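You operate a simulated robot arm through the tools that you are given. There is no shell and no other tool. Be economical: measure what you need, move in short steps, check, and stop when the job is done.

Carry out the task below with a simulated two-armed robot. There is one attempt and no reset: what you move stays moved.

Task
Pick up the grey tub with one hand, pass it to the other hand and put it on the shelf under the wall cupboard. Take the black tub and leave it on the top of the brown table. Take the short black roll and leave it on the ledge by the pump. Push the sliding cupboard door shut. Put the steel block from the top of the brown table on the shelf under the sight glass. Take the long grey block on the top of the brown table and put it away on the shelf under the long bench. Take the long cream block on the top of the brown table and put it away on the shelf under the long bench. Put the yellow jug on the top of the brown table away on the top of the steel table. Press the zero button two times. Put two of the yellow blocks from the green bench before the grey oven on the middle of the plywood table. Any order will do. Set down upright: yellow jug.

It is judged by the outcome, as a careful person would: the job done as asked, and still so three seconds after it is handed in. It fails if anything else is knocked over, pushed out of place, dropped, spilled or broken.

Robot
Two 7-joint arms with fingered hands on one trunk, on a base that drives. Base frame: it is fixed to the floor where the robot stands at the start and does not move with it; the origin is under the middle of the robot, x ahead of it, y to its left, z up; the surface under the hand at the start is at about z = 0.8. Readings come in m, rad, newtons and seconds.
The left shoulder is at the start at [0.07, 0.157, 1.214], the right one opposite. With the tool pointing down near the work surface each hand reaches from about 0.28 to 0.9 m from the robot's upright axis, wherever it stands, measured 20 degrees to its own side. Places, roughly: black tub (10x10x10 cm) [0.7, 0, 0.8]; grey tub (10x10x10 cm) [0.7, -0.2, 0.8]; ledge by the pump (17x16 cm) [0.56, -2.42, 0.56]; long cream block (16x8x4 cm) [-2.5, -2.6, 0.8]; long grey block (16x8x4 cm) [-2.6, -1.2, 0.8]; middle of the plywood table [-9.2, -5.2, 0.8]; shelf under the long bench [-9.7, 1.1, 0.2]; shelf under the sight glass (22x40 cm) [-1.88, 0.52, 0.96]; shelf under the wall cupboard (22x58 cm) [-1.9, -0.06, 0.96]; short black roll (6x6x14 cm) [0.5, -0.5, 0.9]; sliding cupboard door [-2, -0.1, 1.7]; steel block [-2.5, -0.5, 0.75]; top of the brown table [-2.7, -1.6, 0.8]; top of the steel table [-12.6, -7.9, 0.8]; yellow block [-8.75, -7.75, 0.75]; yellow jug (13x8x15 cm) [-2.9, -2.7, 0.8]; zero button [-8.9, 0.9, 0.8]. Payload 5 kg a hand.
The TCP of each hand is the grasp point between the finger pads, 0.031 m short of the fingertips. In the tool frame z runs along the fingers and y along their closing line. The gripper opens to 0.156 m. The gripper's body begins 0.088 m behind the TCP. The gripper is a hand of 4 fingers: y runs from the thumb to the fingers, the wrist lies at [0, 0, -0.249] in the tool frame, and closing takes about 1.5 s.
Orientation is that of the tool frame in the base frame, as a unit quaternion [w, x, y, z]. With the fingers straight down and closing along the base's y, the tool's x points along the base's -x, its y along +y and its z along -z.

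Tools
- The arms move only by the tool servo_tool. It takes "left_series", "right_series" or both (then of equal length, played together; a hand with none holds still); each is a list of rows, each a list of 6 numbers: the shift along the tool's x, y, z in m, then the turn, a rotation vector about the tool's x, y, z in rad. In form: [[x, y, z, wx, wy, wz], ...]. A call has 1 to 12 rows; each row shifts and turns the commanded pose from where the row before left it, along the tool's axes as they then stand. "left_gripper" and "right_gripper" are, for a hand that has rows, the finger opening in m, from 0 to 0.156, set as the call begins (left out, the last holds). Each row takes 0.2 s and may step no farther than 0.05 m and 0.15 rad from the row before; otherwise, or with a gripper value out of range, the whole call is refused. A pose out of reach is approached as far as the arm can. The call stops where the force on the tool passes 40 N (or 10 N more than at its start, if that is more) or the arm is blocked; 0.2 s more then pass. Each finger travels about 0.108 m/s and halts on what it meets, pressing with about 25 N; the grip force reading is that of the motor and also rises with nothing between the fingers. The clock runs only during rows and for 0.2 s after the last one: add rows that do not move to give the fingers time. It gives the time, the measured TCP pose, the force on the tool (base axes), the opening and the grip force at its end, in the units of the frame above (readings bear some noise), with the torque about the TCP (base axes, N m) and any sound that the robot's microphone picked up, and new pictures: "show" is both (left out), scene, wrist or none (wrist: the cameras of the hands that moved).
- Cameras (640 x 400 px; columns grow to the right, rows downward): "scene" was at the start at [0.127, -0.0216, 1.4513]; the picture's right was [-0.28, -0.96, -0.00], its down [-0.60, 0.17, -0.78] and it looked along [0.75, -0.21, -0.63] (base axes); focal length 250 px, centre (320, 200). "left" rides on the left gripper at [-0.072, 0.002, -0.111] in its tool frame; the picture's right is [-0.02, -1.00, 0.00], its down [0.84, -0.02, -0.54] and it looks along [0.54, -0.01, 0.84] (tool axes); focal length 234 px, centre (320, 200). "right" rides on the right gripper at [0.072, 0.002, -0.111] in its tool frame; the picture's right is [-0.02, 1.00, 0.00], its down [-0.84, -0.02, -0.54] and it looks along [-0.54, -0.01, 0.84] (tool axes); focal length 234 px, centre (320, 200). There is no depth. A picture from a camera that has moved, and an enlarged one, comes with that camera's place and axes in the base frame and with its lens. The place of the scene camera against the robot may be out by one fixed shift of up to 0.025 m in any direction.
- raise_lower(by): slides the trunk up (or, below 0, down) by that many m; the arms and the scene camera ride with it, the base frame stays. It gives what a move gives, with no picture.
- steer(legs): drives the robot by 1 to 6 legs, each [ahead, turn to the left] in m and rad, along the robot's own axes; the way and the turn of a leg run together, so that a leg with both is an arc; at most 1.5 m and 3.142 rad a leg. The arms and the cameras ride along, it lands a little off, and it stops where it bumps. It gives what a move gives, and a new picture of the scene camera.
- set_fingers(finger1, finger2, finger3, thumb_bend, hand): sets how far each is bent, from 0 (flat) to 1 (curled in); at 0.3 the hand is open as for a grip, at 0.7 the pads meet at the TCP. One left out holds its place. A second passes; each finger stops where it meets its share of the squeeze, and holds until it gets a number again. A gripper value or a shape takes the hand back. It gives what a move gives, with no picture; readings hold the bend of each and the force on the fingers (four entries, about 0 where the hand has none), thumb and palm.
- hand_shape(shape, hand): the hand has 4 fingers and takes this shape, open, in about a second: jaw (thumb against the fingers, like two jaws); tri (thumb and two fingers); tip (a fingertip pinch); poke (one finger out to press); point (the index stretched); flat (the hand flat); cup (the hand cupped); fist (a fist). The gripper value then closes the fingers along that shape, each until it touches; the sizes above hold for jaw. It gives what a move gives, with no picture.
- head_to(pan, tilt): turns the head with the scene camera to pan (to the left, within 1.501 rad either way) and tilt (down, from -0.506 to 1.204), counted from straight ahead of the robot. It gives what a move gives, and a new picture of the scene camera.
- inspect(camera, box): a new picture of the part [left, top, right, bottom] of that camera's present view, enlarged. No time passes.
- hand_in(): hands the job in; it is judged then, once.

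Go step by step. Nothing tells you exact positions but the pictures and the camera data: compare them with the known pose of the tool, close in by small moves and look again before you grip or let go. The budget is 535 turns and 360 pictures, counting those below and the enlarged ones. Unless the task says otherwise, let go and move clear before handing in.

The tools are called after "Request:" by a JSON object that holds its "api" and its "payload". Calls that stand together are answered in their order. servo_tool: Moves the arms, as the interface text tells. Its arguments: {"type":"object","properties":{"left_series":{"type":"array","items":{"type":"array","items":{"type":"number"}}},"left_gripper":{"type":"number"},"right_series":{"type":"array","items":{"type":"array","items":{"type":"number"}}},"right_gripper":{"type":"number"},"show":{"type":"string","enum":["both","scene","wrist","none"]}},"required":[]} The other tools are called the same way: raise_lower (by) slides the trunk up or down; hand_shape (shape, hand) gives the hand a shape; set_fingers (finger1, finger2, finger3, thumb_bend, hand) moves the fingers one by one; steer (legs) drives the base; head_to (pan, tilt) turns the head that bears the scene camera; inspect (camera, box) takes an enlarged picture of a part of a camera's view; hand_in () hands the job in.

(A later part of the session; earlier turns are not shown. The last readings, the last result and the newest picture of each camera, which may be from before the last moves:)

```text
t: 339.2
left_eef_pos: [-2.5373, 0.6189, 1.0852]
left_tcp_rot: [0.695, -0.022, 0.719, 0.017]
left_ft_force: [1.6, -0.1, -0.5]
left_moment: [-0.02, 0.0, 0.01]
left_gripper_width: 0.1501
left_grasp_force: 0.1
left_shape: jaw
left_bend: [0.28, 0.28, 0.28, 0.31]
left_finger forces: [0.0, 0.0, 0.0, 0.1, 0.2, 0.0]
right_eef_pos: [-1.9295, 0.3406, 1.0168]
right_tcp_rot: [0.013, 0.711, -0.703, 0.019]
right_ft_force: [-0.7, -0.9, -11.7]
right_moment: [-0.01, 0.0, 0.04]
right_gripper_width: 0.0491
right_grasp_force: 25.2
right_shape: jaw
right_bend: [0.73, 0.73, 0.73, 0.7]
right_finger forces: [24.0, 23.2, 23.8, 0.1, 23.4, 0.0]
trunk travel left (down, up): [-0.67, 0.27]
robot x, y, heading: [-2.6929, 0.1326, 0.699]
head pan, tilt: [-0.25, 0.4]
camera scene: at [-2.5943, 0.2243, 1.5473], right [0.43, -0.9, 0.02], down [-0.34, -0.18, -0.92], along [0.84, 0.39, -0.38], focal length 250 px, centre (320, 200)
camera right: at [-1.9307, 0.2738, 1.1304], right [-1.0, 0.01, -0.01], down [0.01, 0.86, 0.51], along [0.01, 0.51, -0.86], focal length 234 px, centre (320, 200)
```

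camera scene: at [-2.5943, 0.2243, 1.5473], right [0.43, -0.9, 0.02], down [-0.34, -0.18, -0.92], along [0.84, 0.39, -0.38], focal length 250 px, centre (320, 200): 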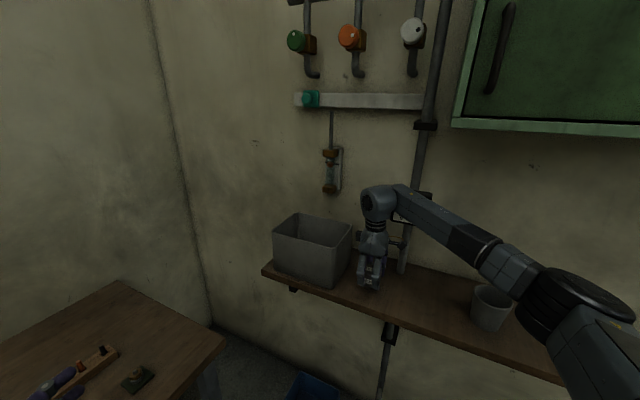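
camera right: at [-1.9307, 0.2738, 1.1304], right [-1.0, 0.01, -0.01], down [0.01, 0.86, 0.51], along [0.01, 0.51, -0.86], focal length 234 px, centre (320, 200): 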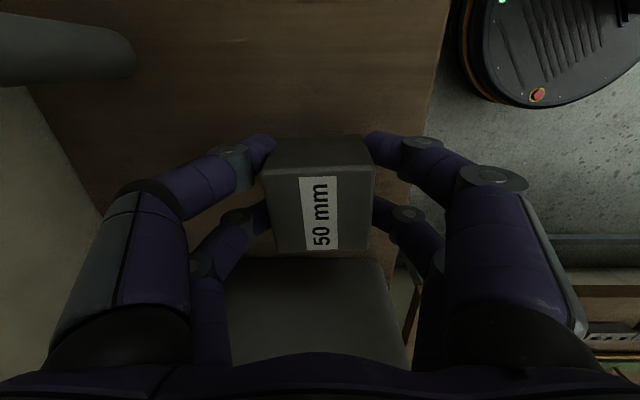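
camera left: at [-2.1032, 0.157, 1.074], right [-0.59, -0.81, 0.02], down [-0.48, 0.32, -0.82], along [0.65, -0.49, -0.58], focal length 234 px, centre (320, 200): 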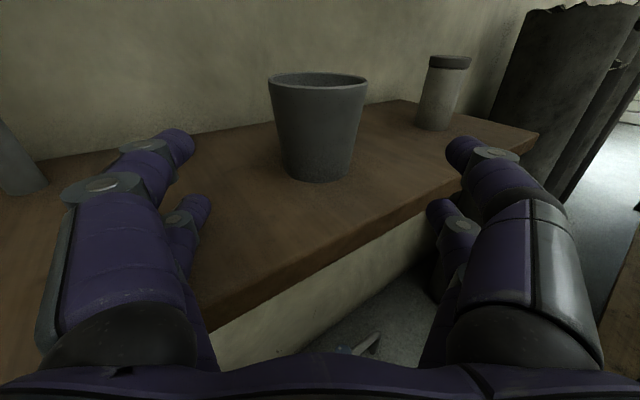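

Request:
{"api": "raise_lower", "payload": {"by": 0.03}}

Request:
{"api": "head_to", "payload": {"pan": -0.6, "tilt": 0.55}}

```text
t: 339.9
left_eef_pos: [-2.5355, 0.6076, 1.122]
left_tcp_rot: [0.694, -0.019, 0.719, 0.021]
left_ft_force: [-0.6, -0.7, 0.0]
left_moment: [-0.02, -0.01, 0.01]
left_gripper_width: 0.15
left_grasp_force: 0.0
left_shape: jaw
left_bend: [0.28, 0.28, 0.28, 0.31]
left_finger forces: [0.0, 0.0, 0.0, 0.1, 0.0, 0.0]
right_eef_pos: [-1.9149, 0.3239, 1.0539]
right_tcp_rot: [-0.005, -0.702, 0.712, -0.013]
right_ft_force: [1.9, -2.7, -4.4]
right_moment: [0.17, 0.09, 0.0]
right_gripper_width: 0.0487
right_grasp_force: 24.5
right_shape: jaw
right_bend: [0.73, 0.73, 0.73, 0.7]
right_finger forces: [24.2, 24.0, 24.0, 0.0, 23.9, 0.0]
trunk travel left (down, up): [-0.7, 0.24]
robot x, y, heading: [-2.6894, 0.1325, 0.684]
head pan, tilt: [-0.25, 0.4]
```

```text
t: 340.8
left_eef_pos: [-2.5354, 0.6133, 1.1171]
left_tcp_rot: [0.695, -0.021, 0.719, 0.019]
left_ft_force: [-0.1, 0.2, 0.8]
left_moment: [0.0, 0.01, 0.02]
left_gripper_width: 0.1498
left_grasp_force: 0.0
left_shape: jaw
left_bend: [0.28, 0.28, 0.28, 0.31]
left_finger forces: [0.0, 0.0, 0.0, 0.0, 0.1, 0.0]
right_eef_pos: [-1.9206, 0.333, 1.05]
right_tcp_rot: [-0.009, -0.705, 0.709, -0.015]
right_ft_force: [0.7, -0.1, -11.3]
right_moment: [-0.04, -0.01, 0.02]
right_gripper_width: 0.0488
right_grasp_force: 24.5
right_shape: jaw
right_bend: [0.73, 0.73, 0.73, 0.7]
right_finger forces: [24.1, 23.9, 24.2, 0.1, 24.1, 0.0]
trunk travel left (down, up): [-0.7, 0.24]
robot x, y, heading: [-2.6909, 0.1343, 0.692]
head pan, tilt: [-0.6, 0.55]
camera scene: at [-2.5781, 0.1779, 1.5631], right [0.09, -1.0, 0.0], down [-0.52, -0.05, -0.86], along [0.85, 0.08, -0.52], focal length 250 px, centre (320, 200)
```

scene: 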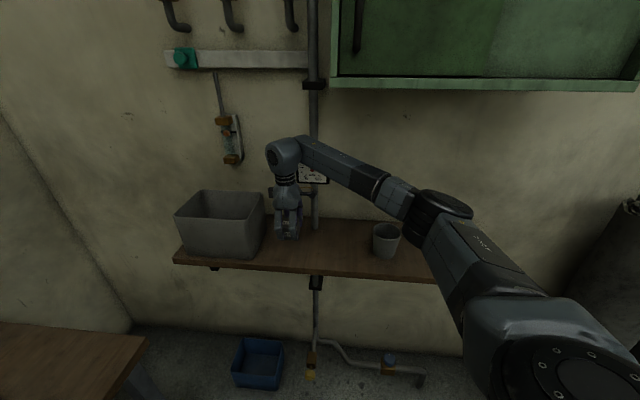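

I see now: the forearm was coming down on the gauge behind it. I'll bring the hand forward, away from the wall (x −1.96), then lower.

Request:
{"api": "servo_tool", "payload": {"right_series": [[0, 0.015, 0, 0, 0, 0], [0, 0.015, 0, 0, 0, 0], [0, 0.012, 0, 0, 0, 0], [-0.015, 0, 0, 0, 0, 0], [-0.015, 0, 0, 0, 0, 0], [0, 0, 0, 0, 0, 0], [0, 0, 0, 0, 0, 0]], "show": "both"}}

Request:
{"api": "inspect", "payload": {"camera": "scene", "box": [220, 110, 380, 260]}}

```text
t: 342.4
left_eef_pos: [-2.5272, 0.6124, 1.1174]
left_tcp_rot: [0.692, -0.02, 0.722, 0.02]
left_ft_force: [0.1, 0.2, 0.2]
left_moment: [-0.02, 0.02, 0.0]
left_gripper_width: 0.1499
left_grasp_force: 0.0
left_shape: jaw
left_bend: [0.28, 0.28, 0.28, 0.31]
left_finger forces: [0.0, 0.0, 0.0, 0.0, 0.0, 0.1]
right_eef_pos: [-1.9542, 0.3607, 1.042]
right_tcp_rot: [-0.012, -0.704, 0.71, -0.012]
right_ft_force: [0.5, 0.2, -12.4]
right_moment: [-0.02, -0.01, 0.03]
right_gripper_width: 0.0489
right_grasp_force: 24.7
right_shape: jaw
right_bend: [0.73, 0.73, 0.73, 0.7]
right_finger forces: [24.0, 23.9, 24.3, 0.1, 24.1, 0.0]
trunk travel left (down, up): [-0.7, 0.24]
robot x, y, heading: [-2.6953, 0.1321, 0.694]
head pan, tilt: [-0.6, 0.55]
camera scene: at [-2.5669, 0.1758, 1.562], right [0.09, -1.0, 0.0], down [-0.52, -0.05, -0.85], along [0.85, 0.08, -0.52], focal length 250 px, centre (320, 200)
camera right: at [-1.9576, 0.2921, 1.1547], right [-1.0, 0.03, 0.0], down [0.03, 0.86, 0.52], along [0.02, 0.52, -0.86], focal length 234 px, centre (320, 200)
```

scene: 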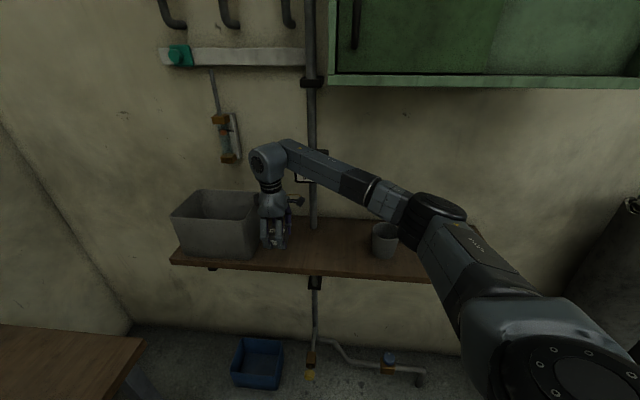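
right: 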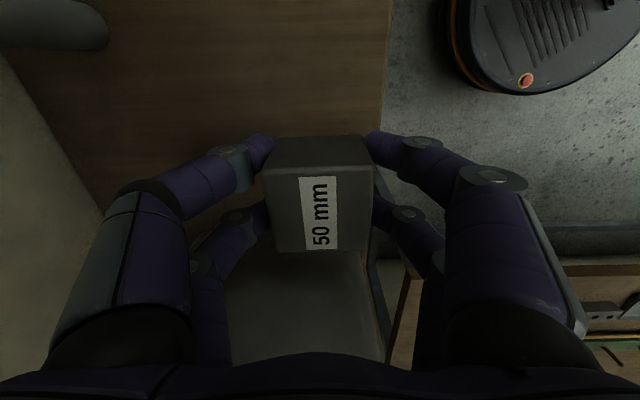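

```text
2.67 times, centred on (300, 185) of scene
camera zoom: at [-2.5669, 0.1758, 1.562], right [0.09, -1.0, 0.0], down [-0.52, -0.05, -0.85], along [0.85, 0.08, -0.52], focal length 667 px, centre (373, 240)
```

zoom: 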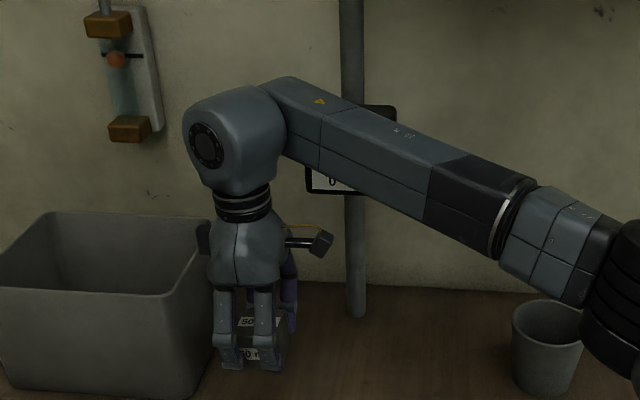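

Request:
{"api": "raise_lower", "payload": {"by": -0.05}}

Request:
{"api": "inspect", "payload": {"camera": "scene", "box": [220, 110, 460, 270]}}

```text
t: 343.3
left_eef_pos: [-2.5289, 0.6119, 1.068]
left_tcp_rot: [0.692, -0.019, 0.721, 0.019]
left_ft_force: [-1.1, 0.1, 0.5]
left_moment: [-0.01, 0.02, -0.01]
left_gripper_width: 0.1498
left_grasp_force: 0.1
left_shape: jaw
left_bend: [0.28, 0.28, 0.28, 0.31]
left_finger forces: [0.0, 0.0, 0.0, 0.0, 0.1, 0.1]
right_eef_pos: [-1.9568, 0.361, 0.9936]
right_tcp_rot: [-0.01, -0.704, 0.71, -0.012]
right_ft_force: [-0.6, -0.9, -12.3]
right_moment: [-0.05, 0.0, 0.0]
right_gripper_width: 0.0487
right_grasp_force: 24.9
right_shape: jaw
right_bend: [0.73, 0.73, 0.73, 0.7]
right_finger forces: [24.3, 24.0, 24.3, 0.1, 24.0, 0.0]
trunk travel left (down, up): [-0.65, 0.29]
robot x, y, heading: [-2.6903, 0.1341, 0.693]
head pan, tilt: [-0.6, 0.55]
```

```text
2.50 times, centred on (340, 190) of scene
camera zoom: at [-2.5686, 0.1758, 1.5123], right [0.09, -1.0, 0.0], down [-0.52, -0.05, -0.85], along [0.85, 0.08, -0.52], focal length 625 px, centre (270, 225)
```

zoom: 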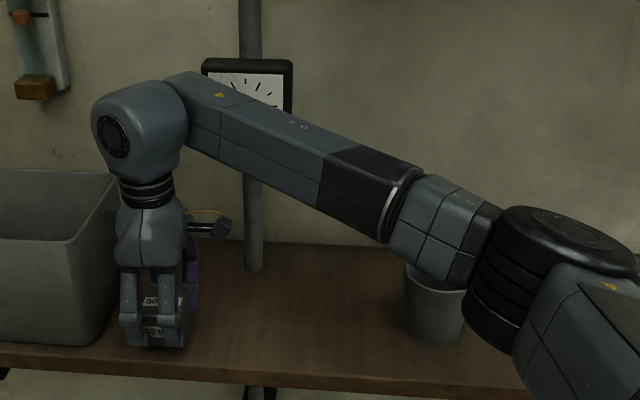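

Request:
{"api": "raise_lower", "payload": {"by": -0.01}}

Request:
{"api": "raise_lower", "payload": {"by": -0.006}}

```text
t: 343.9
left_eef_pos: [-2.5296, 0.6111, 1.0583]
left_tcp_rot: [0.693, -0.019, 0.721, 0.019]
left_ft_force: [-0.2, -0.6, 0.5]
left_moment: [0.01, 0.0, 0.01]
left_gripper_width: 0.1498
left_grasp_force: 0.1
left_shape: jaw
left_bend: [0.28, 0.28, 0.28, 0.31]
left_finger forces: [0.0, 0.1, 0.0, 0.0, 0.0, 0.0]
right_eef_pos: [-1.9573, 0.3608, 0.9868]
right_tcp_rot: [-0.009, -0.704, 0.71, -0.011]
right_ft_force: [3.2, -3.2, 15.5]
right_moment: [0.29, -0.29, -0.13]
right_gripper_width: 0.0489
right_grasp_force: 25.3
right_shape: jaw
right_bend: [0.73, 0.74, 0.74, 0.7]
right_finger forces: [23.6, 26.4, 27.9, 0.0, 24.4, 0.0]
trunk travel left (down, up): [-0.64, 0.3]
robot x, y, heading: [-2.695, 0.1365, 0.69]
head pan, tilt: [-0.6, 0.55]
```

```text
t: 344.4
left_eef_pos: [-2.5301, 0.6107, 1.0528]
left_tcp_rot: [0.693, -0.019, 0.721, 0.019]
left_ft_force: [0.6, 0.1, -0.4]
left_moment: [-0.02, 0.02, -0.05]
left_gripper_width: 0.1501
left_grasp_force: 0.0
left_shape: jaw
left_bend: [0.28, 0.28, 0.28, 0.31]
left_finger forces: [0.0, 0.0, 0.0, 0.0, 0.1, 0.0]
right_eef_pos: [-1.9565, 0.3616, 0.9867]
right_tcp_rot: [-0.004, -0.703, 0.711, -0.011]
right_ft_force: [-7.4, -8.5, 16.4]
right_moment: [0.04, 0.13, 0.02]
right_gripper_width: 0.0506
right_grasp_force: 25.0
right_shape: jaw
right_bend: [0.74, 0.74, 0.74, 0.7]
right_finger forces: [27.4, 28.0, 24.1, 0.0, 23.3, 0.1]
trunk travel left (down, up): [-0.634, 0.306]
robot x, y, heading: [-2.6948, 0.1317, 0.688]
head pan, tilt: [-0.6, 0.55]
stopped: the force on the tool passed its limit at 42 N (the readings are from after the stop); the commanded pose is now the measured one
```

Contact. Opening the hand slightly and rising.

Request:
{"api": "servo_tool", "payload": {"right_series": [[0, 0, 0, 0, 0, 0], [0, 0, 0, 0, 0, 0], [0, 0, 0, 0, 0, 0], [0, 0, 0, 0, 0, 0]], "right_gripper": 0.085, "show": "wrist"}}

Request:
{"api": "raise_lower", "payload": {"by": 0.12}}

```text
t: 345.4
left_eef_pos: [-2.5296, 0.6117, 1.0511]
left_tcp_rot: [0.693, -0.019, 0.721, 0.019]
left_ft_force: [0.9, 0.8, 0.5]
left_moment: [-0.01, 0.01, 0.0]
left_gripper_width: 0.15
left_grasp_force: 0.1
left_shape: jaw
left_bend: [0.28, 0.28, 0.28, 0.31]
left_finger forces: [0.0, 0.1, 0.0, 0.0, 0.0, 0.0]
right_eef_pos: [-1.955, 0.3631, 0.9837]
right_tcp_rot: [-0.006, -0.704, 0.71, -0.011]
right_ft_force: [1.2, -0.1, 3.3]
right_moment: [0.18, 0.14, -0.04]
right_gripper_width: 0.0834
right_grasp_force: 0.1
right_shape: jaw
right_bend: [0.72, 0.73, 0.72, 0.7]
right_finger forces: [0.1, 3.8, 0.1, 0.0, 0.0, 0.0]
trunk travel left (down, up): [-0.634, 0.306]
robot x, y, heading: [-2.6904, 0.1306, 0.696]
head pan, tilt: [-0.6, 0.55]
camera right: at [-1.9586, 0.2927, 1.0956], right [-1.0, 0.03, -0.01], down [0.02, 0.85, 0.52], along [0.02, 0.52, -0.85], focal length 234 px, centre (320, 200)
```

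right: 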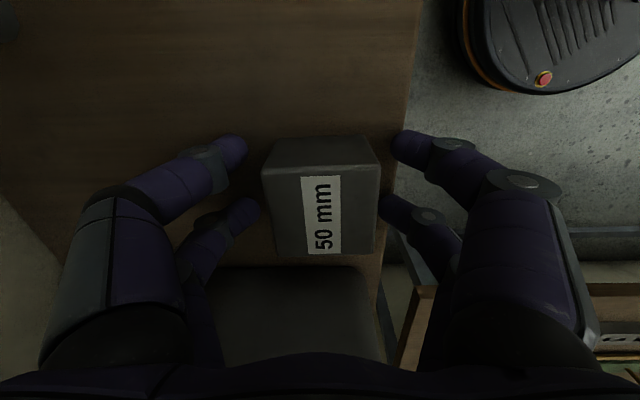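

```text
t: 346.9
left_eef_pos: [-2.5287, 0.612, 1.1714]
left_tcp_rot: [0.693, -0.02, 0.72, 0.019]
left_ft_force: [-0.9, 0.1, 0.9]
left_moment: [0.04, 0.01, 0.02]
left_gripper_width: 0.1498
left_grasp_force: 0.0
left_shape: jaw
left_bend: [0.28, 0.28, 0.28, 0.31]
left_finger forces: [0.1, 0.1, 0.0, 0.0, 0.0, 0.0]
right_eef_pos: [-1.9565, 0.3623, 1.1023]
right_tcp_rot: [-0.006, -0.704, 0.711, -0.012]
right_ft_force: [0.7, -0.2, 0.2]
right_moment: [-0.01, 0.0, -0.01]
right_gripper_width: 0.0844
right_grasp_force: 0.1
right_shape: jaw
right_bend: [0.72, 0.72, 0.72, 0.7]
right_finger forces: [0.0, 0.0, 0.1, 0.0, 0.0, 0.0]
trunk travel left (down, up): [-0.754, 0.186]
robot x, y, heading: [-2.6902, 0.1338, 0.686]
head pan, tilt: [-0.6, 0.55]
```

Released. Drawing the arm back and checking the shelf.

Request:
{"api": "servo_tool", "payload": {"right_series": [[0, 0.04, -0.02, 0, 0, 0], [0, 0.04, -0.02, 0, 0, 0], [0, 0.04, 0, 0, 0, 0], [0, 0.04, 0, 0, 0, 0], [0.02, 0.04, 0, 0, 0, 0], [0.02, 0.04, 0, 0, 0, 0], [0, 0, 0, 0, 0, 0]], "show": "scene"}}

Request:
{"api": "inspect", "payload": {"camera": "scene", "box": [140, 90, 420, 290]}}

```text
t: 348.5
left_eef_pos: [-2.5293, 0.6131, 1.1715]
left_tcp_rot: [0.692, -0.019, 0.721, 0.018]
left_ft_force: [0.5, -0.3, -0.2]
left_moment: [-0.02, -0.03, -0.03]
left_gripper_width: 0.15
left_grasp_force: 0.0
left_shape: jaw
left_bend: [0.28, 0.28, 0.28, 0.31]
left_finger forces: [0.1, 0.0, 0.0, 0.0, 0.0, 0.1]
right_eef_pos: [-2.1955, 0.3278, 1.1412]
right_tcp_rot: [-0.006, -0.703, 0.711, -0.011]
right_ft_force: [0.7, 0.1, 0.9]
right_moment: [-0.02, 0.03, -0.01]
right_gripper_width: 0.0844
right_grasp_force: 0.0
right_shape: jaw
right_bend: [0.72, 0.72, 0.72, 0.7]
right_finger forces: [0.0, 0.0, 0.1, 0.0, 0.1, 0.0]
trunk travel left (down, up): [-0.754, 0.186]
robot x, y, heading: [-2.6904, 0.1337, 0.697]
head pan, tilt: [-0.6, 0.55]
camera scene: at [-2.5692, 0.1768, 1.6167], right [0.09, -1.0, 0.0], down [-0.52, -0.05, -0.85], along [0.85, 0.08, -0.52], focal length 250 px, centre (320, 200)
```

scene: 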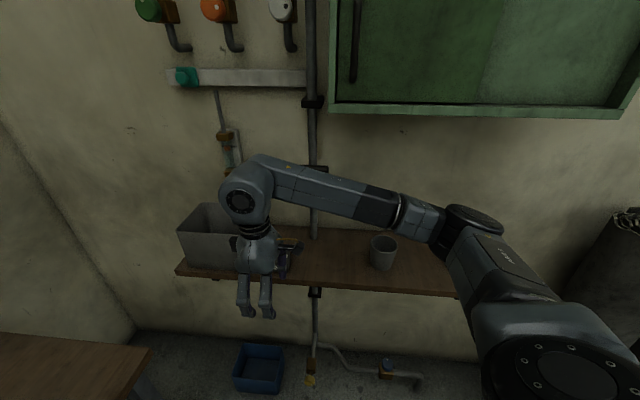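

```text
2.00 times, centred on (280, 190) of scene
camera zoom: at [-2.5692, 0.1768, 1.6167], right [0.09, -1.0, 0.0], down [-0.52, -0.05, -0.85], along [0.85, 0.08, -0.52], focal length 500 px, centre (400, 220)
```

zoom: 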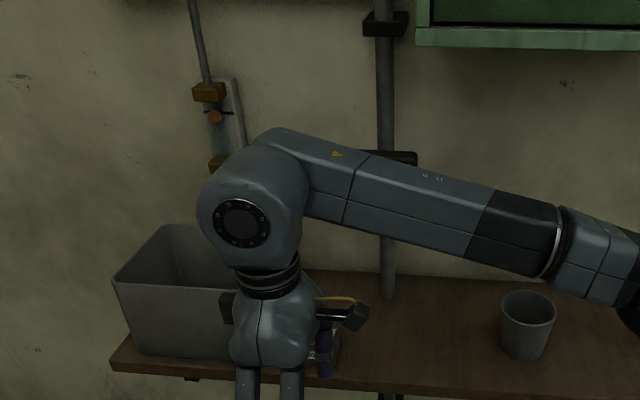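

Steel block is placed. Next, the long grey block; I'll go back round to the west side of the brown table and look at it from there.

Request:
{"api": "steer", "payload": {"legs": [[-0.25, 0], [0, 2.45], [0.75, 0], [0, 1.57], [1.15, 0], [0, 1.57]]}}

Request:
{"api": "head_to", "payload": {"pan": 0.0, "tilt": 0.6}}

```text
t: 372.8
left_eef_pos: [-3.2279, -0.9286, 1.1719]
left_tcp_rot: [0.655, 0.235, 0.682, -0.226]
left_ft_force: [0.1, -0.2, 0.2]
left_moment: [-0.01, 0.04, -0.01]
left_gripper_width: 0.1496
left_grasp_force: 0.1
left_shape: jaw
left_bend: [0.28, 0.28, 0.28, 0.31]
left_finger forces: [0.0, 0.0, 0.0, 0.0, 0.0, 0.0]
right_eef_pos: [-3.1652, -1.3606, 1.1413]
right_tcp_rot: [-0.01, -0.409, 0.913, -0.008]
right_ft_force: [0.3, 1.2, 0.1]
right_moment: [-0.03, -0.03, 0.01]
right_gripper_width: 0.0845
right_grasp_force: 0.1
right_shape: jaw
right_bend: [0.72, 0.72, 0.72, 0.7]
right_finger forces: [0.0, 0.0, 0.0, 0.0, 0.0, 0.0]
trunk travel left (down, up): [-0.754, 0.186]
robot x, y, heading: [-3.6631, -1.1797, -0.031]
head pan, tilt: [-0.6, 0.55]
camera scene: at [-3.548, -1.2322, 1.6167], right [-0.59, -0.81, 0.0], down [-0.42, 0.31, -0.85], along [0.69, -0.5, -0.52], focal length 250 px, centre (320, 200)
```

scene: 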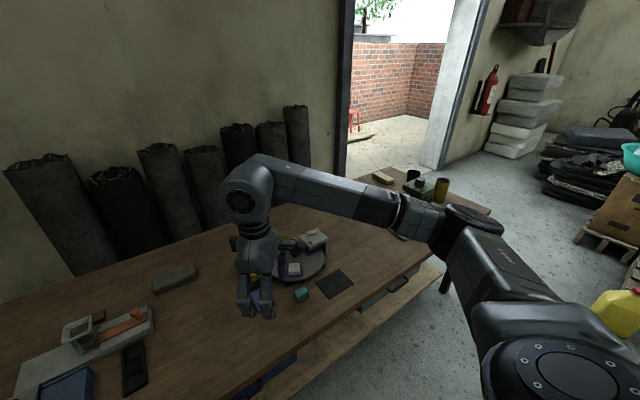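

```text
t: 373.8
left_eef_pos: [-3.2272, -0.9276, 1.1723]
left_tcp_rot: [0.655, 0.235, 0.681, -0.226]
left_ft_force: [-0.3, 0.8, 0.0]
left_moment: [-0.01, -0.01, -0.02]
left_gripper_width: 0.1499
left_grasp_force: 0.0
left_shape: jaw
left_bend: [0.28, 0.28, 0.28, 0.31]
left_finger forces: [0.0, 0.0, 0.1, 0.0, 0.0, 0.0]
right_eef_pos: [-3.1653, -1.3599, 1.14]
right_tcp_rot: [-0.009, -0.409, 0.912, -0.008]
right_ft_force: [0.5, -0.1, -0.4]
right_moment: [0.04, -0.02, -0.03]
right_gripper_width: 0.0845
right_grasp_force: 0.0
right_shape: jaw
right_bend: [0.72, 0.72, 0.72, 0.7]
right_finger forces: [0.0, 0.1, 0.0, 0.0, 0.1, 0.0]
trunk travel left (down, up): [-0.754, 0.186]
robot x, y, heading: [-3.6629, -1.1772, -0.034]
head pan, tilt: [0.0, 0.6]
camera scene: at [-3.5323, -1.1819, 1.6122], right [-0.03, -1.0, 0.0], down [-0.56, 0.02, -0.83], along [0.82, -0.02, -0.56], focal length 250 px, centre (320, 200)
```

scene: 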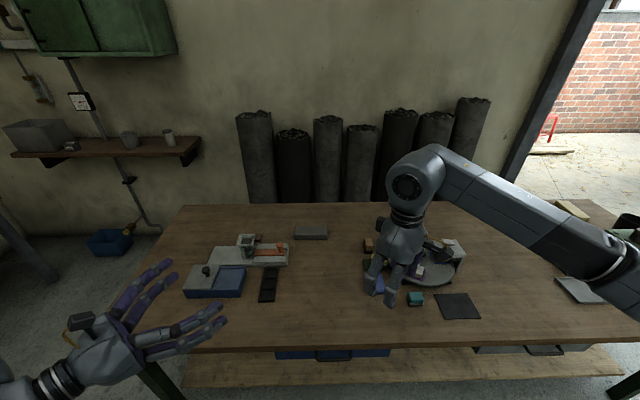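

Request:
{"api": "inspect", "payload": {"camera": "scene", "box": [220, 180, 420, 310]}}

```text
3.08 times, centred on (320, 245) of scene
camera zoom: at [-3.5323, -1.1819, 1.6122], right [-0.03, -1.0, 0.0], down [-0.56, 0.02, -0.83], along [0.82, -0.02, -0.56], focal length 770 px, centre (320, 62)
```

zoom: 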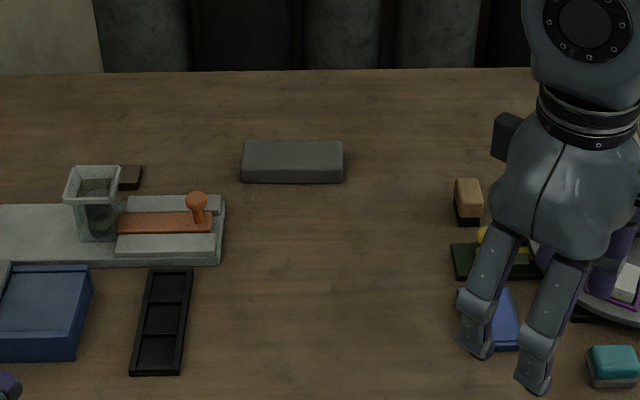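

The block lies lengthwise along y, centred near (−2.60, −1.16), so I must close fore-and-aft. I'll take a stance close to the table edge, turned left about 30°.

Request:
{"api": "steer", "payload": {"legs": [[0, -0.5], [0.21, 0], [0, 1.03]]}}

Request:
{"api": "servo_tool", "payload": {"right_series": [[0, 0, 0, 0, 0, -0.12], [0, 0, 0, 0, 0, -0.12], [0, 0, 0, 0, 0, 0]], "right_gripper": 0.13, "show": "both"}}

```text
t: 379.6
left_eef_pos: [-3.2337, -0.8485, 1.171]
left_tcp_rot: [0.691, 0.049, 0.719, -0.047]
left_ft_force: [-0.4, 0.1, -0.2]
left_moment: [-0.03, 0.01, -0.01]
left_gripper_width: 0.1499
left_grasp_force: 0.0
left_shape: jaw
left_bend: [0.28, 0.28, 0.28, 0.31]
left_finger forces: [0.0, 0.0, 0.0, 0.1, 0.0, 0.0]
right_eef_pos: [-2.9603, -1.1919, 1.1405]
right_tcp_rot: [-0.008, -0.632, 0.775, -0.01]
right_ft_force: [-0.2, -0.1, 0.0]
right_moment: [-0.06, -0.01, 0.01]
right_gripper_width: 0.0846
right_grasp_force: 0.1
right_shape: jaw
right_bend: [0.72, 0.72, 0.72, 0.7]
right_finger forces: [0.0, 0.0, 0.1, 0.1, 0.0, 0.1]
trunk travel left (down, up): [-0.754, 0.186]
robot x, y, heading: [-3.4825, -1.2846, 0.498]
head pan, tilt: [0.0, 0.6]
camera scene: at [-3.3688, -1.2192, 1.6122], right [0.48, -0.88, 0.0], down [-0.5, -0.27, -0.82], along [0.72, 0.39, -0.57], focal length 250 px, centre (320, 200)
```

scene: 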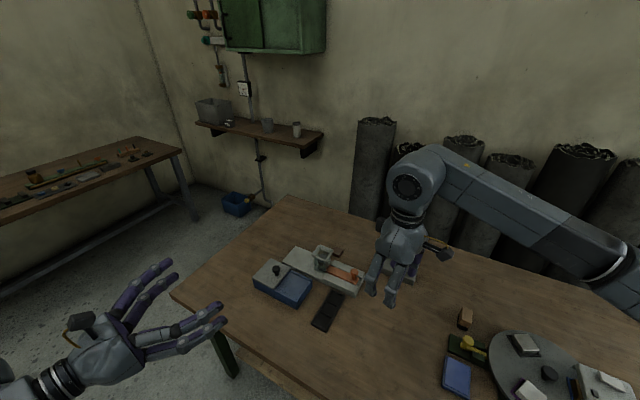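

```text
t: 380.4
left_eef_pos: [-3.2341, -0.849, 1.1715]
left_tcp_rot: [0.691, 0.049, 0.719, -0.047]
left_ft_force: [-0.1, -0.3, -0.6]
left_moment: [0.03, -0.01, 0.02]
left_gripper_width: 0.1498
left_grasp_force: 0.0
left_shape: jaw
left_bend: [0.28, 0.28, 0.28, 0.31]
left_finger forces: [0.0, 0.0, 0.0, 0.0, 0.1, 0.1]
right_eef_pos: [-2.9611, -1.192, 1.139]
right_tcp_rot: [0.008, 0.72, -0.694, 0.011]
right_ft_force: [-0.3, 0.0, 0.6]
right_moment: [0.01, 0.03, 0.0]
right_gripper_width: 0.13
right_grasp_force: 0.0
right_shape: jaw
right_bend: [0.25, 0.25, 0.25, 0.43]
right_finger forces: [0.1, 0.1, 0.0, 0.0, 0.0, 0.1]
trunk travel left (down, up): [-0.754, 0.186]
robot x, y, heading: [-3.484, -1.2898, 0.498]
head pan, tilt: [0.0, 0.6]
camera scene: at [-3.3693, -1.2187, 1.6122], right [0.48, -0.88, 0.0], down [-0.5, -0.27, -0.83], along [0.72, 0.39, -0.56], focal length 250 px, centre (320, 200)
camera right: at [-2.9604, -1.2617, 1.2527], right [-1.0, -0.01, 0.0], down [-0.01, 0.85, 0.52], along [-0.01, 0.52, -0.85], focal length 234 px, centre (320, 200)
```

scene: 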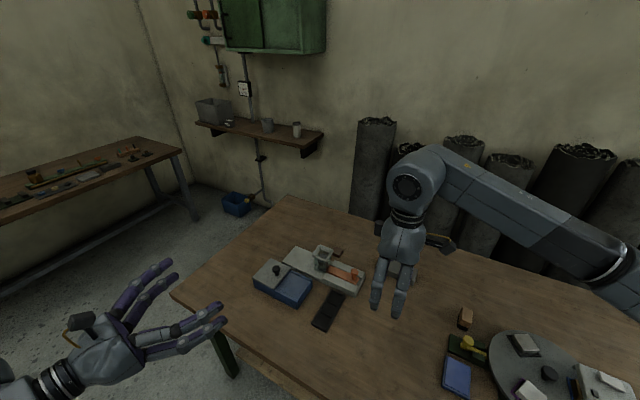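
right: 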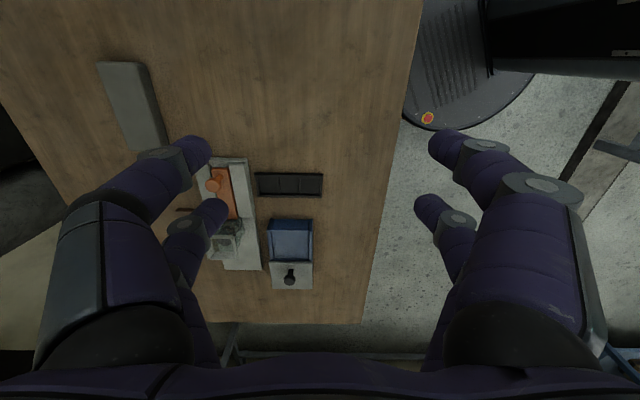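

Request:
{"api": "servo_tool", "payload": {"right_series": [[0, -0.044, 0, 0, 0, 0], [0, -0.044, 0, 0, 0, 0], [0, -0.044, 0, 0, 0, 0], [0, -0.044, 0, 0, 0, 0], [0, -0.044, 0, 0, 0, 0], [0, -0.044, 0, 0, 0, 0], [0, -0.044, 0, 0, 0, 0], [0, -0.044, 0, 0, 0, 0], [0, 0, 0, 0, 0, 0]], "show": "wrist"}}

```text
t: 382.4
left_eef_pos: [-3.2336, -0.8496, 1.1717]
left_tcp_rot: [0.691, 0.049, 0.72, -0.047]
left_ft_force: [0.5, -0.4, 0.5]
left_moment: [0.01, 0.0, 0.01]
left_gripper_width: 0.1499
left_grasp_force: 0.2
left_shape: jaw
left_bend: [0.28, 0.28, 0.28, 0.31]
left_finger forces: [0.0, 0.0, 0.0, 0.0, 0.0, 0.1]
right_eef_pos: [-2.6092, -1.1783, 1.1412]
right_tcp_rot: [0.007, 0.72, -0.694, 0.011]
right_ft_force: [0.5, -0.3, -0.7]
right_moment: [0.0, -0.01, -0.03]
right_gripper_width: 0.1297
right_grasp_force: 0.1
right_shape: jaw
right_bend: [0.25, 0.25, 0.25, 0.43]
right_finger forces: [0.0, 0.1, 0.1, 0.1, 0.0, 0.1]
trunk travel left (down, up): [-0.754, 0.186]
robot x, y, heading: [-3.4832, -1.2904, 0.491]
head pan, tilt: [0.0, 0.6]
camera right: at [-2.6079, -1.2483, 1.2547], right [-1.0, -0.02, 0.0], down [-0.01, 0.85, 0.52], along [0.0, 0.52, -0.85], focal length 234 px, centre (320, 200)
```

right: 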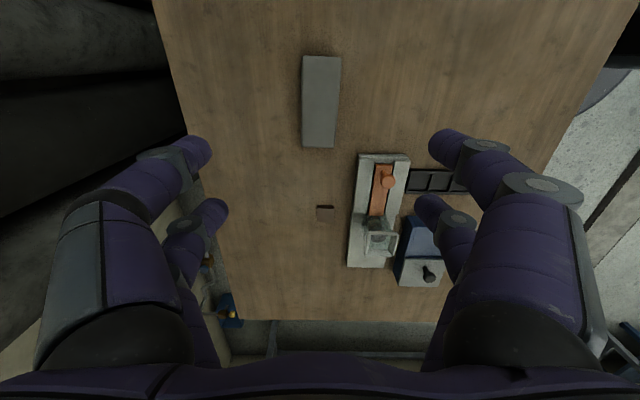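

Well lined up: block centre (−2.606, −1.175). Lowering with the trunk, then the arm.

Request:
{"api": "raise_lower", "payload": {"by": -0.2}}

Request:
{"api": "servo_tool", "payload": {"right_series": [[0, 0, 0.035, 0, 0, 0], [0, 0, 0.035, 0, 0, 0], [0, 0, 0, 0, 0, 0]], "show": "wrist"}}

```text
t: 384.5
left_eef_pos: [-3.2341, -0.8494, 0.9715]
left_tcp_rot: [0.691, 0.049, 0.72, -0.047]
left_ft_force: [-0.4, 0.1, -0.3]
left_moment: [0.0, 0.01, 0.01]
left_gripper_width: 0.1495
left_grasp_force: 0.1
left_shape: jaw
left_bend: [0.28, 0.28, 0.28, 0.31]
left_finger forces: [0.0, 0.1, 0.0, 0.0, 0.1, 0.0]
right_eef_pos: [-2.6081, -1.1783, 0.9426]
right_tcp_rot: [0.008, 0.72, -0.693, 0.009]
right_ft_force: [-1.0, 0.4, 0.8]
right_moment: [0.01, 0.0, 0.0]
right_gripper_width: 0.1297
right_grasp_force: 0.0
right_shape: jaw
right_bend: [0.25, 0.25, 0.25, 0.43]
right_finger forces: [0.1, 0.0, 0.1, 0.0, 0.0, 0.0]
trunk travel left (down, up): [-0.554, 0.386]
robot x, y, heading: [-3.4843, -1.2885, 0.499]
head pan, tilt: [0.0, 0.6]
```

```text
t: 385.3
left_eef_pos: [-3.2337, -0.8495, 0.971]
left_tcp_rot: [0.691, 0.049, 0.72, -0.047]
left_ft_force: [-0.7, 0.3, 0.1]
left_moment: [0.01, 0.0, 0.03]
left_gripper_width: 0.1503
left_grasp_force: 0.1
left_shape: jaw
left_bend: [0.28, 0.28, 0.28, 0.31]
left_finger forces: [0.0, 0.1, 0.0, 0.0, 0.0, 0.0]
right_eef_pos: [-2.6086, -1.1805, 0.8728]
right_tcp_rot: [0.008, 0.72, -0.693, 0.01]
right_ft_force: [0.5, -1.1, 0.1]
right_moment: [0.01, -0.03, 0.03]
right_gripper_width: 0.1297
right_grasp_force: 0.0
right_shape: jaw
right_bend: [0.25, 0.25, 0.25, 0.43]
right_finger forces: [0.0, 0.0, 0.1, 0.1, 0.0, 0.0]
trunk travel left (down, up): [-0.554, 0.386]
robot x, y, heading: [-3.4859, -1.2873, 0.493]
head pan, tilt: [0.0, 0.6]
camera right: at [-2.6084, -1.2503, 0.9843], right [-1.0, -0.01, 0.0], down [-0.01, 0.85, 0.52], along [0.0, 0.52, -0.85], focal length 234 px, centre (320, 200)
```

right: 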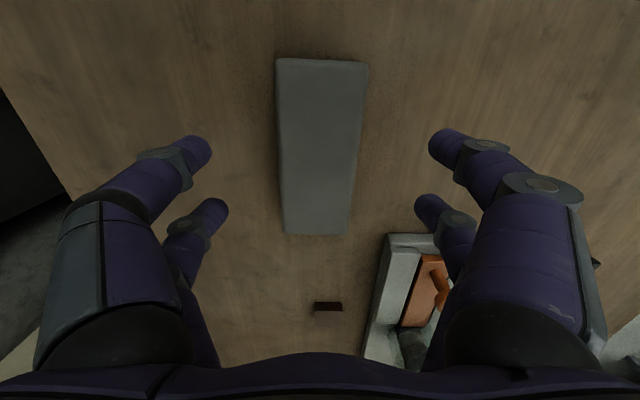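

Request:
{"api": "servo_tool", "payload": {"right_series": [[0.004, 0, 0.026, 0, 0, 0], [0.004, 0, 0.026, 0, 0, 0], [0, 0, 0.024, 0, 0, 0], [0, 0, 0, 0, 0, 0]], "show": "none"}}

Request:
{"api": "servo_tool", "payload": {"right_series": [[0, 0, 0, 0, 0, 0], [0, 0, 0, 0, 0, 0], [0, 0, 0, 0, 0, 0], [0, 0, 0, 0, 0, 0], [0, 0, 0, 0, 0, 0], [0, 0, 0, 0, 0, 0], [0, 0, -0.03, 0, 0, 0], [0, 0, -0.04, 0, 0, 0], [0, 0, -0.04, 0, 0, 0], [0, 0, -0.04, 0, 0, 0], [0, 0, 0, 0, 0, 0]], "right_gripper": 0.02, "show": "wrist"}}

```text
t: 386.3
left_eef_pos: [-3.2339, -0.8484, 0.9704]
left_tcp_rot: [0.691, 0.049, 0.719, -0.047]
left_ft_force: [-0.3, -0.3, 0.0]
left_moment: [-0.01, 0.04, -0.02]
left_gripper_width: 0.1498
left_grasp_force: 0.1
left_shape: jaw
left_bend: [0.28, 0.28, 0.28, 0.31]
left_finger forces: [0.1, 0.0, 0.0, 0.0, 0.0, 0.0]
right_eef_pos: [-2.6082, -1.1903, 0.7976]
right_tcp_rot: [0.008, 0.72, -0.693, 0.009]
right_ft_force: [-0.3, -0.3, -0.2]
right_moment: [-0.01, 0.0, -0.01]
right_gripper_width: 0.1296
right_grasp_force: 0.0
right_shape: jaw
right_bend: [0.25, 0.25, 0.25, 0.43]
right_finger forces: [0.0, 0.0, 0.0, 0.0, 0.1, 0.0]
trunk travel left (down, up): [-0.554, 0.386]
robot x, y, heading: [-3.4879, -1.2857, 0.5]
head pan, tilt: [0.0, 0.6]
```

```text
t: 388.7
left_eef_pos: [-3.2325, -0.849, 0.9705]
left_tcp_rot: [0.691, 0.049, 0.72, -0.047]
left_ft_force: [-0.1, -0.8, 0.1]
left_moment: [-0.01, 0.01, -0.02]
left_gripper_width: 0.1499
left_grasp_force: 0.0
left_shape: jaw
left_bend: [0.28, 0.28, 0.28, 0.31]
left_finger forces: [0.0, 0.0, 0.1, 0.0, 0.0, 0.0]
right_eef_pos: [-2.6079, -1.1855, 0.9453]
right_tcp_rot: [0.009, 0.721, -0.693, 0.009]
right_ft_force: [-0.2, -1.1, -4.7]
right_moment: [-0.1, 0.02, 0.02]
right_gripper_width: 0.0623
right_grasp_force: 24.7
right_shape: jaw
right_bend: [0.73, 0.73, 0.73, 0.7]
right_finger forces: [22.5, 23.0, 22.6, 0.0, 23.2, 0.1]
trunk travel left (down, up): [-0.554, 0.386]
robot x, y, heading: [-3.4844, -1.2825, 0.496]
head pan, tilt: [0.0, 0.6]
camera right: at [-2.6058, -1.2551, 1.0572], right [-1.0, -0.01, 0.0], down [-0.01, 0.85, 0.52], along [-0.01, 0.52, -0.85], focal length 234 px, centre (320, 200)
```

right: 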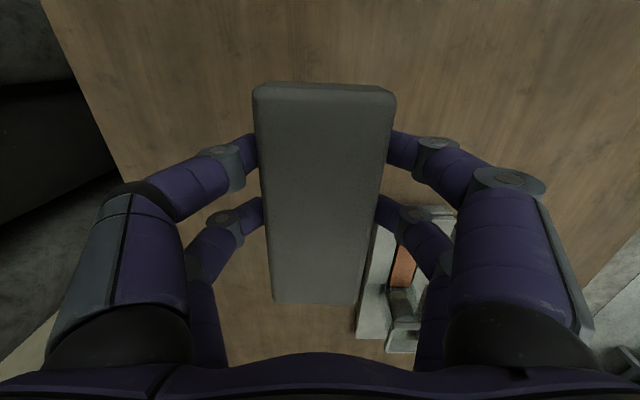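

Grey block secured. I'll raise, tuck the right arm, and turn the left hand to point down, ready for the cream block.

Request:
{"api": "raise_lower", "payload": {"by": 0.2}}

Request:
{"api": "servo_tool", "payload": {"right_series": [[0.0183, 0.0375, 0, 0, 0, 0], [0.0183, 0.0375, 0, 0, 0, 0], [0.0183, 0.0375, 0, 0, 0, 0], [0.0183, 0.0375, 0, 0, 0, 0], [0.0183, 0.0375, 0, 0, 0, 0], [0.0183, 0.0375, 0, 0, 0, 0], [0, 0, 0, 0, 0, 0], [0, 0, 0, 0, 0, 0], [0, 0, 0, 0, 0, 0], [0, 0, 0, 0, 0, 0], [0, 0, 0, 0, 0, 0]], "left_series": [[0, 0, 0, 0, 0.15, 0], [0, 0, 0, 0, 0.15, 0], [0, 0, 0, 0, 0.15, 0], [0, 0, 0, 0, 0.15, 0], [0, 0, 0, 0, 0.15, 0], [0, 0, 0, 0, 0.15, 0], [0, 0, 0, 0, 0.15, 0], [0, 0, 0, 0, 0.15, 0], [0, 0, 0, 0, 0.15, 0], [0, 0, 0, 0, 0.15, 0], [0, 0, 0, 0, 0, 0]], "show": "scene"}}

```text
t: 390.9
left_eef_pos: [-3.2337, -0.8482, 1.171]
left_tcp_rot: [0.691, 0.049, 0.72, -0.047]
left_ft_force: [0.8, -0.3, -0.2]
left_moment: [0.02, -0.03, 0.01]
left_gripper_width: 0.1499
left_grasp_force: 0.1
left_shape: jaw
left_bend: [0.28, 0.28, 0.28, 0.31]
left_finger forces: [0.0, 0.0, 0.0, 0.1, 0.1, 0.0]
right_eef_pos: [-2.6061, -1.1867, 1.1451]
right_tcp_rot: [0.009, 0.721, -0.693, 0.011]
right_ft_force: [0.2, 0.2, -5.0]
right_moment: [-0.15, -0.05, 0.02]
right_gripper_width: 0.0619
right_grasp_force: 24.9
right_shape: jaw
right_bend: [0.73, 0.73, 0.73, 0.7]
right_finger forces: [22.6, 23.0, 22.6, 0.1, 23.1, 0.0]
trunk travel left (down, up): [-0.754, 0.186]
robot x, y, heading: [-3.4873, -1.2908, 0.499]
head pan, tilt: [0.0, 0.6]
```

```text
t: 393.3
left_eef_pos: [-3.2136, -0.8233, 1.1264]
left_tcp_rot: [0.342, 0.066, 0.937, -0.028]
left_ft_force: [0.4, 0.1, -0.8]
left_moment: [-0.03, -0.01, -0.02]
left_gripper_width: 0.1501
left_grasp_force: 0.1
left_shape: jaw
left_bend: [0.28, 0.28, 0.28, 0.31]
left_finger forces: [0.1, 0.1, 0.0, 0.1, 0.1, 0.0]
left hand out of reach, approached as far as the arm can: row 4, 5, 6, 7, 8, 9, 10
right_eef_pos: [-2.8281, -1.3023, 1.1468]
right_tcp_rot: [0.008, 0.72, -0.693, 0.009]
right_ft_force: [-0.8, 0.3, -5.5]
right_moment: [-0.14, -0.01, -0.02]
right_gripper_width: 0.0619
right_grasp_force: 24.9
right_shape: jaw
right_bend: [0.73, 0.73, 0.73, 0.7]
right_finger forces: [22.6, 23.1, 22.7, 0.1, 23.1, 0.0]
trunk travel left (down, up): [-0.754, 0.186]
robot x, y, heading: [-3.4849, -1.2846, 0.494]
head pan, tilt: [0.0, 0.6]
camera scene: at [-3.368, -1.2191, 1.6121], right [0.48, -0.88, 0.0], down [-0.5, -0.27, -0.82], along [0.72, 0.39, -0.57], focal length 250 px, centre (320, 200)
```

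scene: 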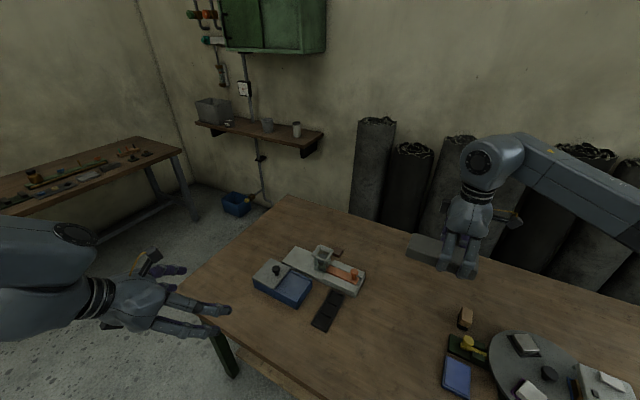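

Request:
{"api": "servo_tool", "payload": {"left_series": [[-0.0245, 0.025, 0.02, 0, 0, 0], [-0.0245, 0.025, 0.02, 0, 0, 0], [-0.0245, 0.025, 0.02, 0, 0, 0], [-0.0245, 0.025, 0.02, 0, 0, 0], [0, 0, 0, -0.0114, 0.14, -0.027], [0, 0, 0, -0.0114, 0.14, -0.027], [0, 0, 0, -0.0114, 0.14, -0.027], [0, 0, 0, -0.0114, 0.14, -0.027], [0, 0, 0, -0.0114, 0.14, -0.027], [0, 0, 0, 0, 0, 0]], "show": "scene"}}

```text
t: 395.5
left_eef_pos: [-3.0799, -0.7405, 1.1212]
left_tcp_rot: [0.347, 0.065, 0.935, -0.029]
left_ft_force: [-0.1, -0.1, -1.6]
left_moment: [0.01, -0.01, 0.01]
left_gripper_width: 0.15
left_grasp_force: 0.1
left_shape: jaw
left_bend: [0.28, 0.28, 0.28, 0.31]
left_finger forces: [0.0, 0.1, 0.0, 0.0, 0.1, 0.0]
left hand out of reach, approached as far as the arm can: row 4, 5, 6, 7, 8, 9
right_eef_pos: [-2.8273, -1.302, 1.1488]
right_tcp_rot: [0.008, 0.72, -0.693, 0.01]
right_ft_force: [-0.8, -0.1, -4.6]
right_moment: [-0.1, -0.04, 0.0]
right_gripper_width: 0.0622
right_grasp_force: 24.7
right_shape: jaw
right_bend: [0.73, 0.73, 0.73, 0.7]
right_finger forces: [22.6, 23.2, 22.7, 0.1, 23.3, 0.0]
trunk travel left (down, up): [-0.754, 0.186]
robot x, y, heading: [-3.4854, -1.2873, 0.502]
head pan, tilt: [0.0, 0.6]
camera scene: at [-3.3678, -1.2187, 1.6121], right [0.48, -0.88, 0.0], down [-0.5, -0.27, -0.82], along [0.72, 0.39, -0.57], focal length 250 px, centre (320, 200)
```

scene: 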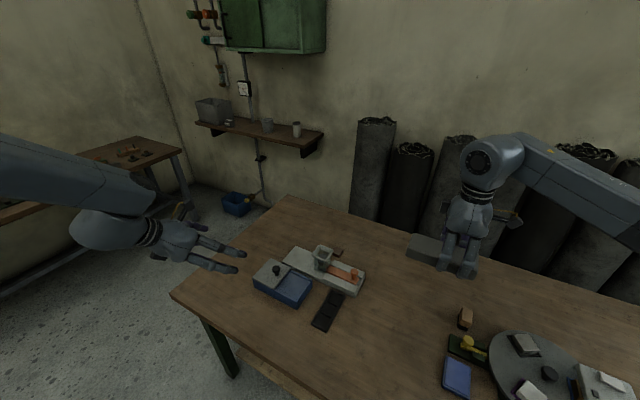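

The left wrist is at a limit in this arm posture. I'll back off into the open lane and work the left arm round to a hanging posture there.

Request:
{"api": "steer", "payload": {"legs": [[-0.3, 0.0]]}}

Request:
{"api": "servo_tool", "payload": {"left_series": [[0.02, 0.03, 0.02, 0, 0, 0], [0.02, 0.03, 0.02, 0, 0, 0], [0.02, 0.03, 0.02, 0, 0, 0], [0.02, 0.03, 0.02, 0, 0, 0], [0.02, 0.03, 0.02, 0, 0.07, 0], [0, 0, 0, 0, 0.1, 0], [0, 0, 0, 0, 0.1, 0], [0, 0, 0, 0, 0.1, 0], [0, 0, 0, 0, 0.1, 0], [0, 0, 0, 0, 0, 0]], "show": "scene"}}

```text
t: 397.5
left_eef_pos: [-3.3363, -0.8827, 1.1188]
left_tcp_rot: [0.346, 0.067, 0.935, -0.031]
left_ft_force: [0.1, 0.2, 0.8]
left_moment: [0.0, 0.02, 0.0]
left_gripper_width: 0.1498
left_grasp_force: 0.1
left_shape: jaw
left_bend: [0.28, 0.28, 0.28, 0.31]
left_finger forces: [0.0, 0.1, 0.0, 0.0, 0.0, 0.0]
right_eef_pos: [-3.0861, -1.4422, 1.1469]
right_tcp_rot: [0.01, 0.72, -0.694, 0.009]
right_ft_force: [-0.4, 0.1, -3.7]
right_moment: [-0.09, 0.0, 0.04]
right_gripper_width: 0.0624
right_grasp_force: 24.8
right_shape: jaw
right_bend: [0.73, 0.73, 0.73, 0.7]
right_finger forces: [22.6, 23.2, 22.6, 0.0, 23.1, 0.0]
trunk travel left (down, up): [-0.754, 0.186]
robot x, y, heading: [-3.7434, -1.4295, 0.498]
head pan, tilt: [0.0, 0.6]
camera scene: at [-3.625, -1.3588, 1.6119], right [0.48, -0.88, 0.0], down [-0.5, -0.27, -0.82], along [0.72, 0.39, -0.57], focal length 250 px, centre (320, 200)
```

scene: 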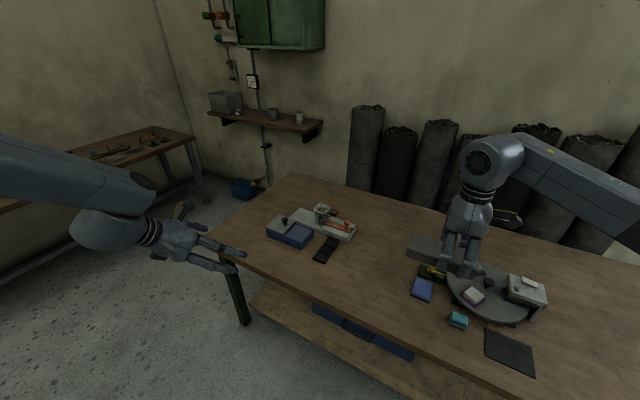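

```text
t: 399.7
left_eef_pos: [-3.326, -0.7355, 0.9798]
left_tcp_rot: [0.27, 0.069, 0.96, -0.025]
left_ft_force: [1.0, -0.7, -0.2]
left_moment: [0.02, 0.0, -0.03]
left_gripper_width: 0.1502
left_grasp_force: 0.1
left_shape: jaw
left_bend: [0.28, 0.28, 0.28, 0.31]
left_finger forces: [0.0, 0.1, 0.0, 0.0, 0.0, 0.0]
left hand out of reach, approached as far as the arm can: row 7, 8, 9
right_eef_pos: [-3.0862, -1.4426, 1.1474]
right_tcp_rot: [0.009, 0.72, -0.694, 0.01]
right_ft_force: [-0.2, 0.5, -4.6]
right_moment: [-0.1, 0.01, -0.03]
right_gripper_width: 0.0619
right_grasp_force: 24.7
right_shape: jaw
right_bend: [0.73, 0.73, 0.73, 0.7]
right_finger forces: [22.5, 23.2, 22.6, 0.0, 23.2, 0.0]
trunk travel left (down, up): [-0.754, 0.186]
robot x, y, heading: [-3.7411, -1.4275, 0.498]
head pan, tilt: [0.0, 0.6]
camera scene: at [-3.6267, -1.3595, 1.6121], right [0.48, -0.88, 0.0], down [-0.5, -0.27, -0.82], along [0.72, 0.39, -0.57], focal length 250 px, centre (320, 200)
```

scene: 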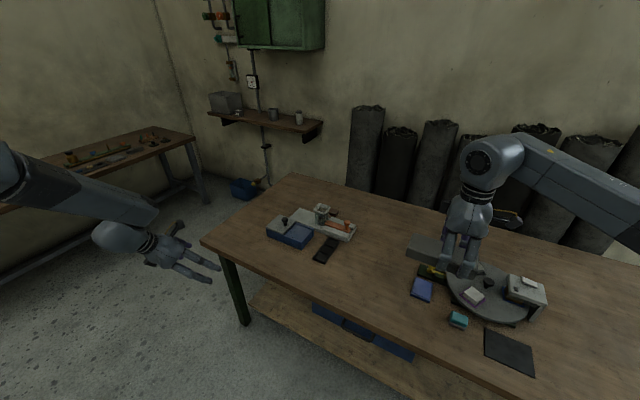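

Request:
{"api": "servo_tool", "payload": {"left_series": [[0, 0, 0, 0, 0, 0.15], [0, 0, 0, 0, 0, 0.15], [0, 0, 0, 0, 0, 0.15], [0, 0, 0, 0, 0, 0.15], [0, 0, 0, 0, 0.1, 0], [0, 0, 0, 0, 0.1, 0], [0, 0, 0, 0, 0.1, 0], [0, 0, 0, 0, 0.1, 0], [0, 0, 0, 0, 0, 0]], "show": "none"}}

```text
t: 401.7
left_eef_pos: [-3.3254, -0.7354, 0.9774]
left_tcp_rot: [0.264, 0.35, 0.897, 0.056]
left_ft_force: [-0.3, -0.4, -0.5]
left_moment: [-0.01, 0.0, -0.03]
left_gripper_width: 0.15
left_grasp_force: 0.0
left_shape: jaw
left_bend: [0.28, 0.28, 0.28, 0.31]
left_finger forces: [0.0, 0.0, 0.0, 0.1, 0.0, 0.1]
left hand out of reach, approached as far as the arm can: row 5, 6, 7, 8
right_eef_pos: [-3.0883, -1.4434, 1.147]
right_tcp_rot: [0.008, 0.72, -0.694, 0.01]
right_ft_force: [-0.3, 0.2, -4.3]
right_moment: [-0.15, -0.02, 0.0]
right_gripper_width: 0.0618
right_grasp_force: 25.4
right_shape: jaw
right_bend: [0.73, 0.73, 0.73, 0.7]
right_finger forces: [22.6, 23.1, 22.5, 0.1, 23.2, 0.0]
trunk travel left (down, up): [-0.754, 0.186]
robot x, y, heading: [-3.7451, -1.4312, 0.499]
head pan, tilt: [0.0, 0.6]
```

Request:
{"api": "servo_tool", "payload": {"left_series": [[-0.021, -0.0393, -0.0024, 0, 0, 0], [-0.021, -0.0393, -0.0024, 0, 0, 0], [-0.021, -0.0393, -0.0024, 0, 0, 0], [-0.021, -0.0393, -0.0024, 0, 0, 0], [-0.021, -0.0393, -0.0024, 0, 0, 0], [-0.021, -0.0393, -0.0024, 0, 0, 0], [-0.021, -0.0393, -0.0024, 0, 0, 0], [-0.021, -0.0393, -0.0024, 0, 0, 0], [-0.021, -0.0393, -0.0024, 0, 0, 0], [0, 0, 0, 0, 0, 0]], "show": "scene"}}

```text
t: 403.9
left_eef_pos: [-3.4331, -1.1226, 0.9794]
left_tcp_rot: [0.264, 0.349, 0.897, 0.057]
left_ft_force: [-0.1, 0.3, 0.5]
left_moment: [-0.01, 0.01, 0.03]
left_gripper_width: 0.1503
left_grasp_force: 0.1
left_shape: jaw
left_bend: [0.28, 0.28, 0.28, 0.31]
left_finger forces: [0.1, 0.1, 0.0, 0.1, 0.1, 0.0]
left hand out of reach, approached as far as the arm can: row 5
right_eef_pos: [-3.0874, -1.4433, 1.147]
right_tcp_rot: [0.008, 0.719, -0.695, 0.01]
right_ft_force: [0.2, 0.5, -5.1]
right_moment: [-0.12, 0.0, 0.0]
right_gripper_width: 0.0623
right_grasp_force: 24.5
right_shape: jaw
right_bend: [0.73, 0.73, 0.73, 0.7]
right_finger forces: [22.7, 23.2, 22.7, 0.0, 23.2, 0.0]
trunk travel left (down, up): [-0.754, 0.186]
robot x, y, heading: [-3.7431, -1.4278, 0.497]
head pan, tilt: [0.0, 0.6]
camera scene: at [-3.6268, -1.3593, 1.6121], right [0.48, -0.88, 0.0], down [-0.5, -0.27, -0.82], along [0.72, 0.39, -0.57], focal length 250 px, centre (320, 200)
```

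scene: 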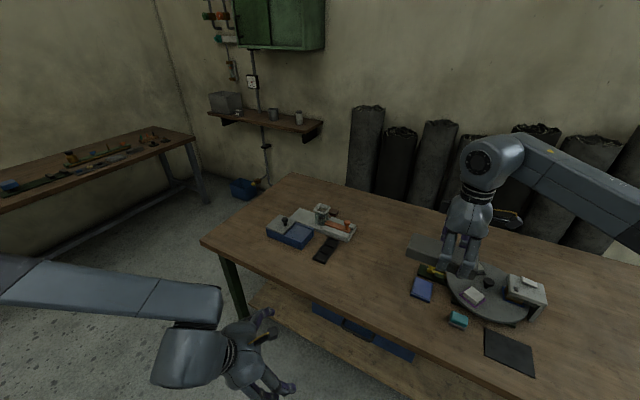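

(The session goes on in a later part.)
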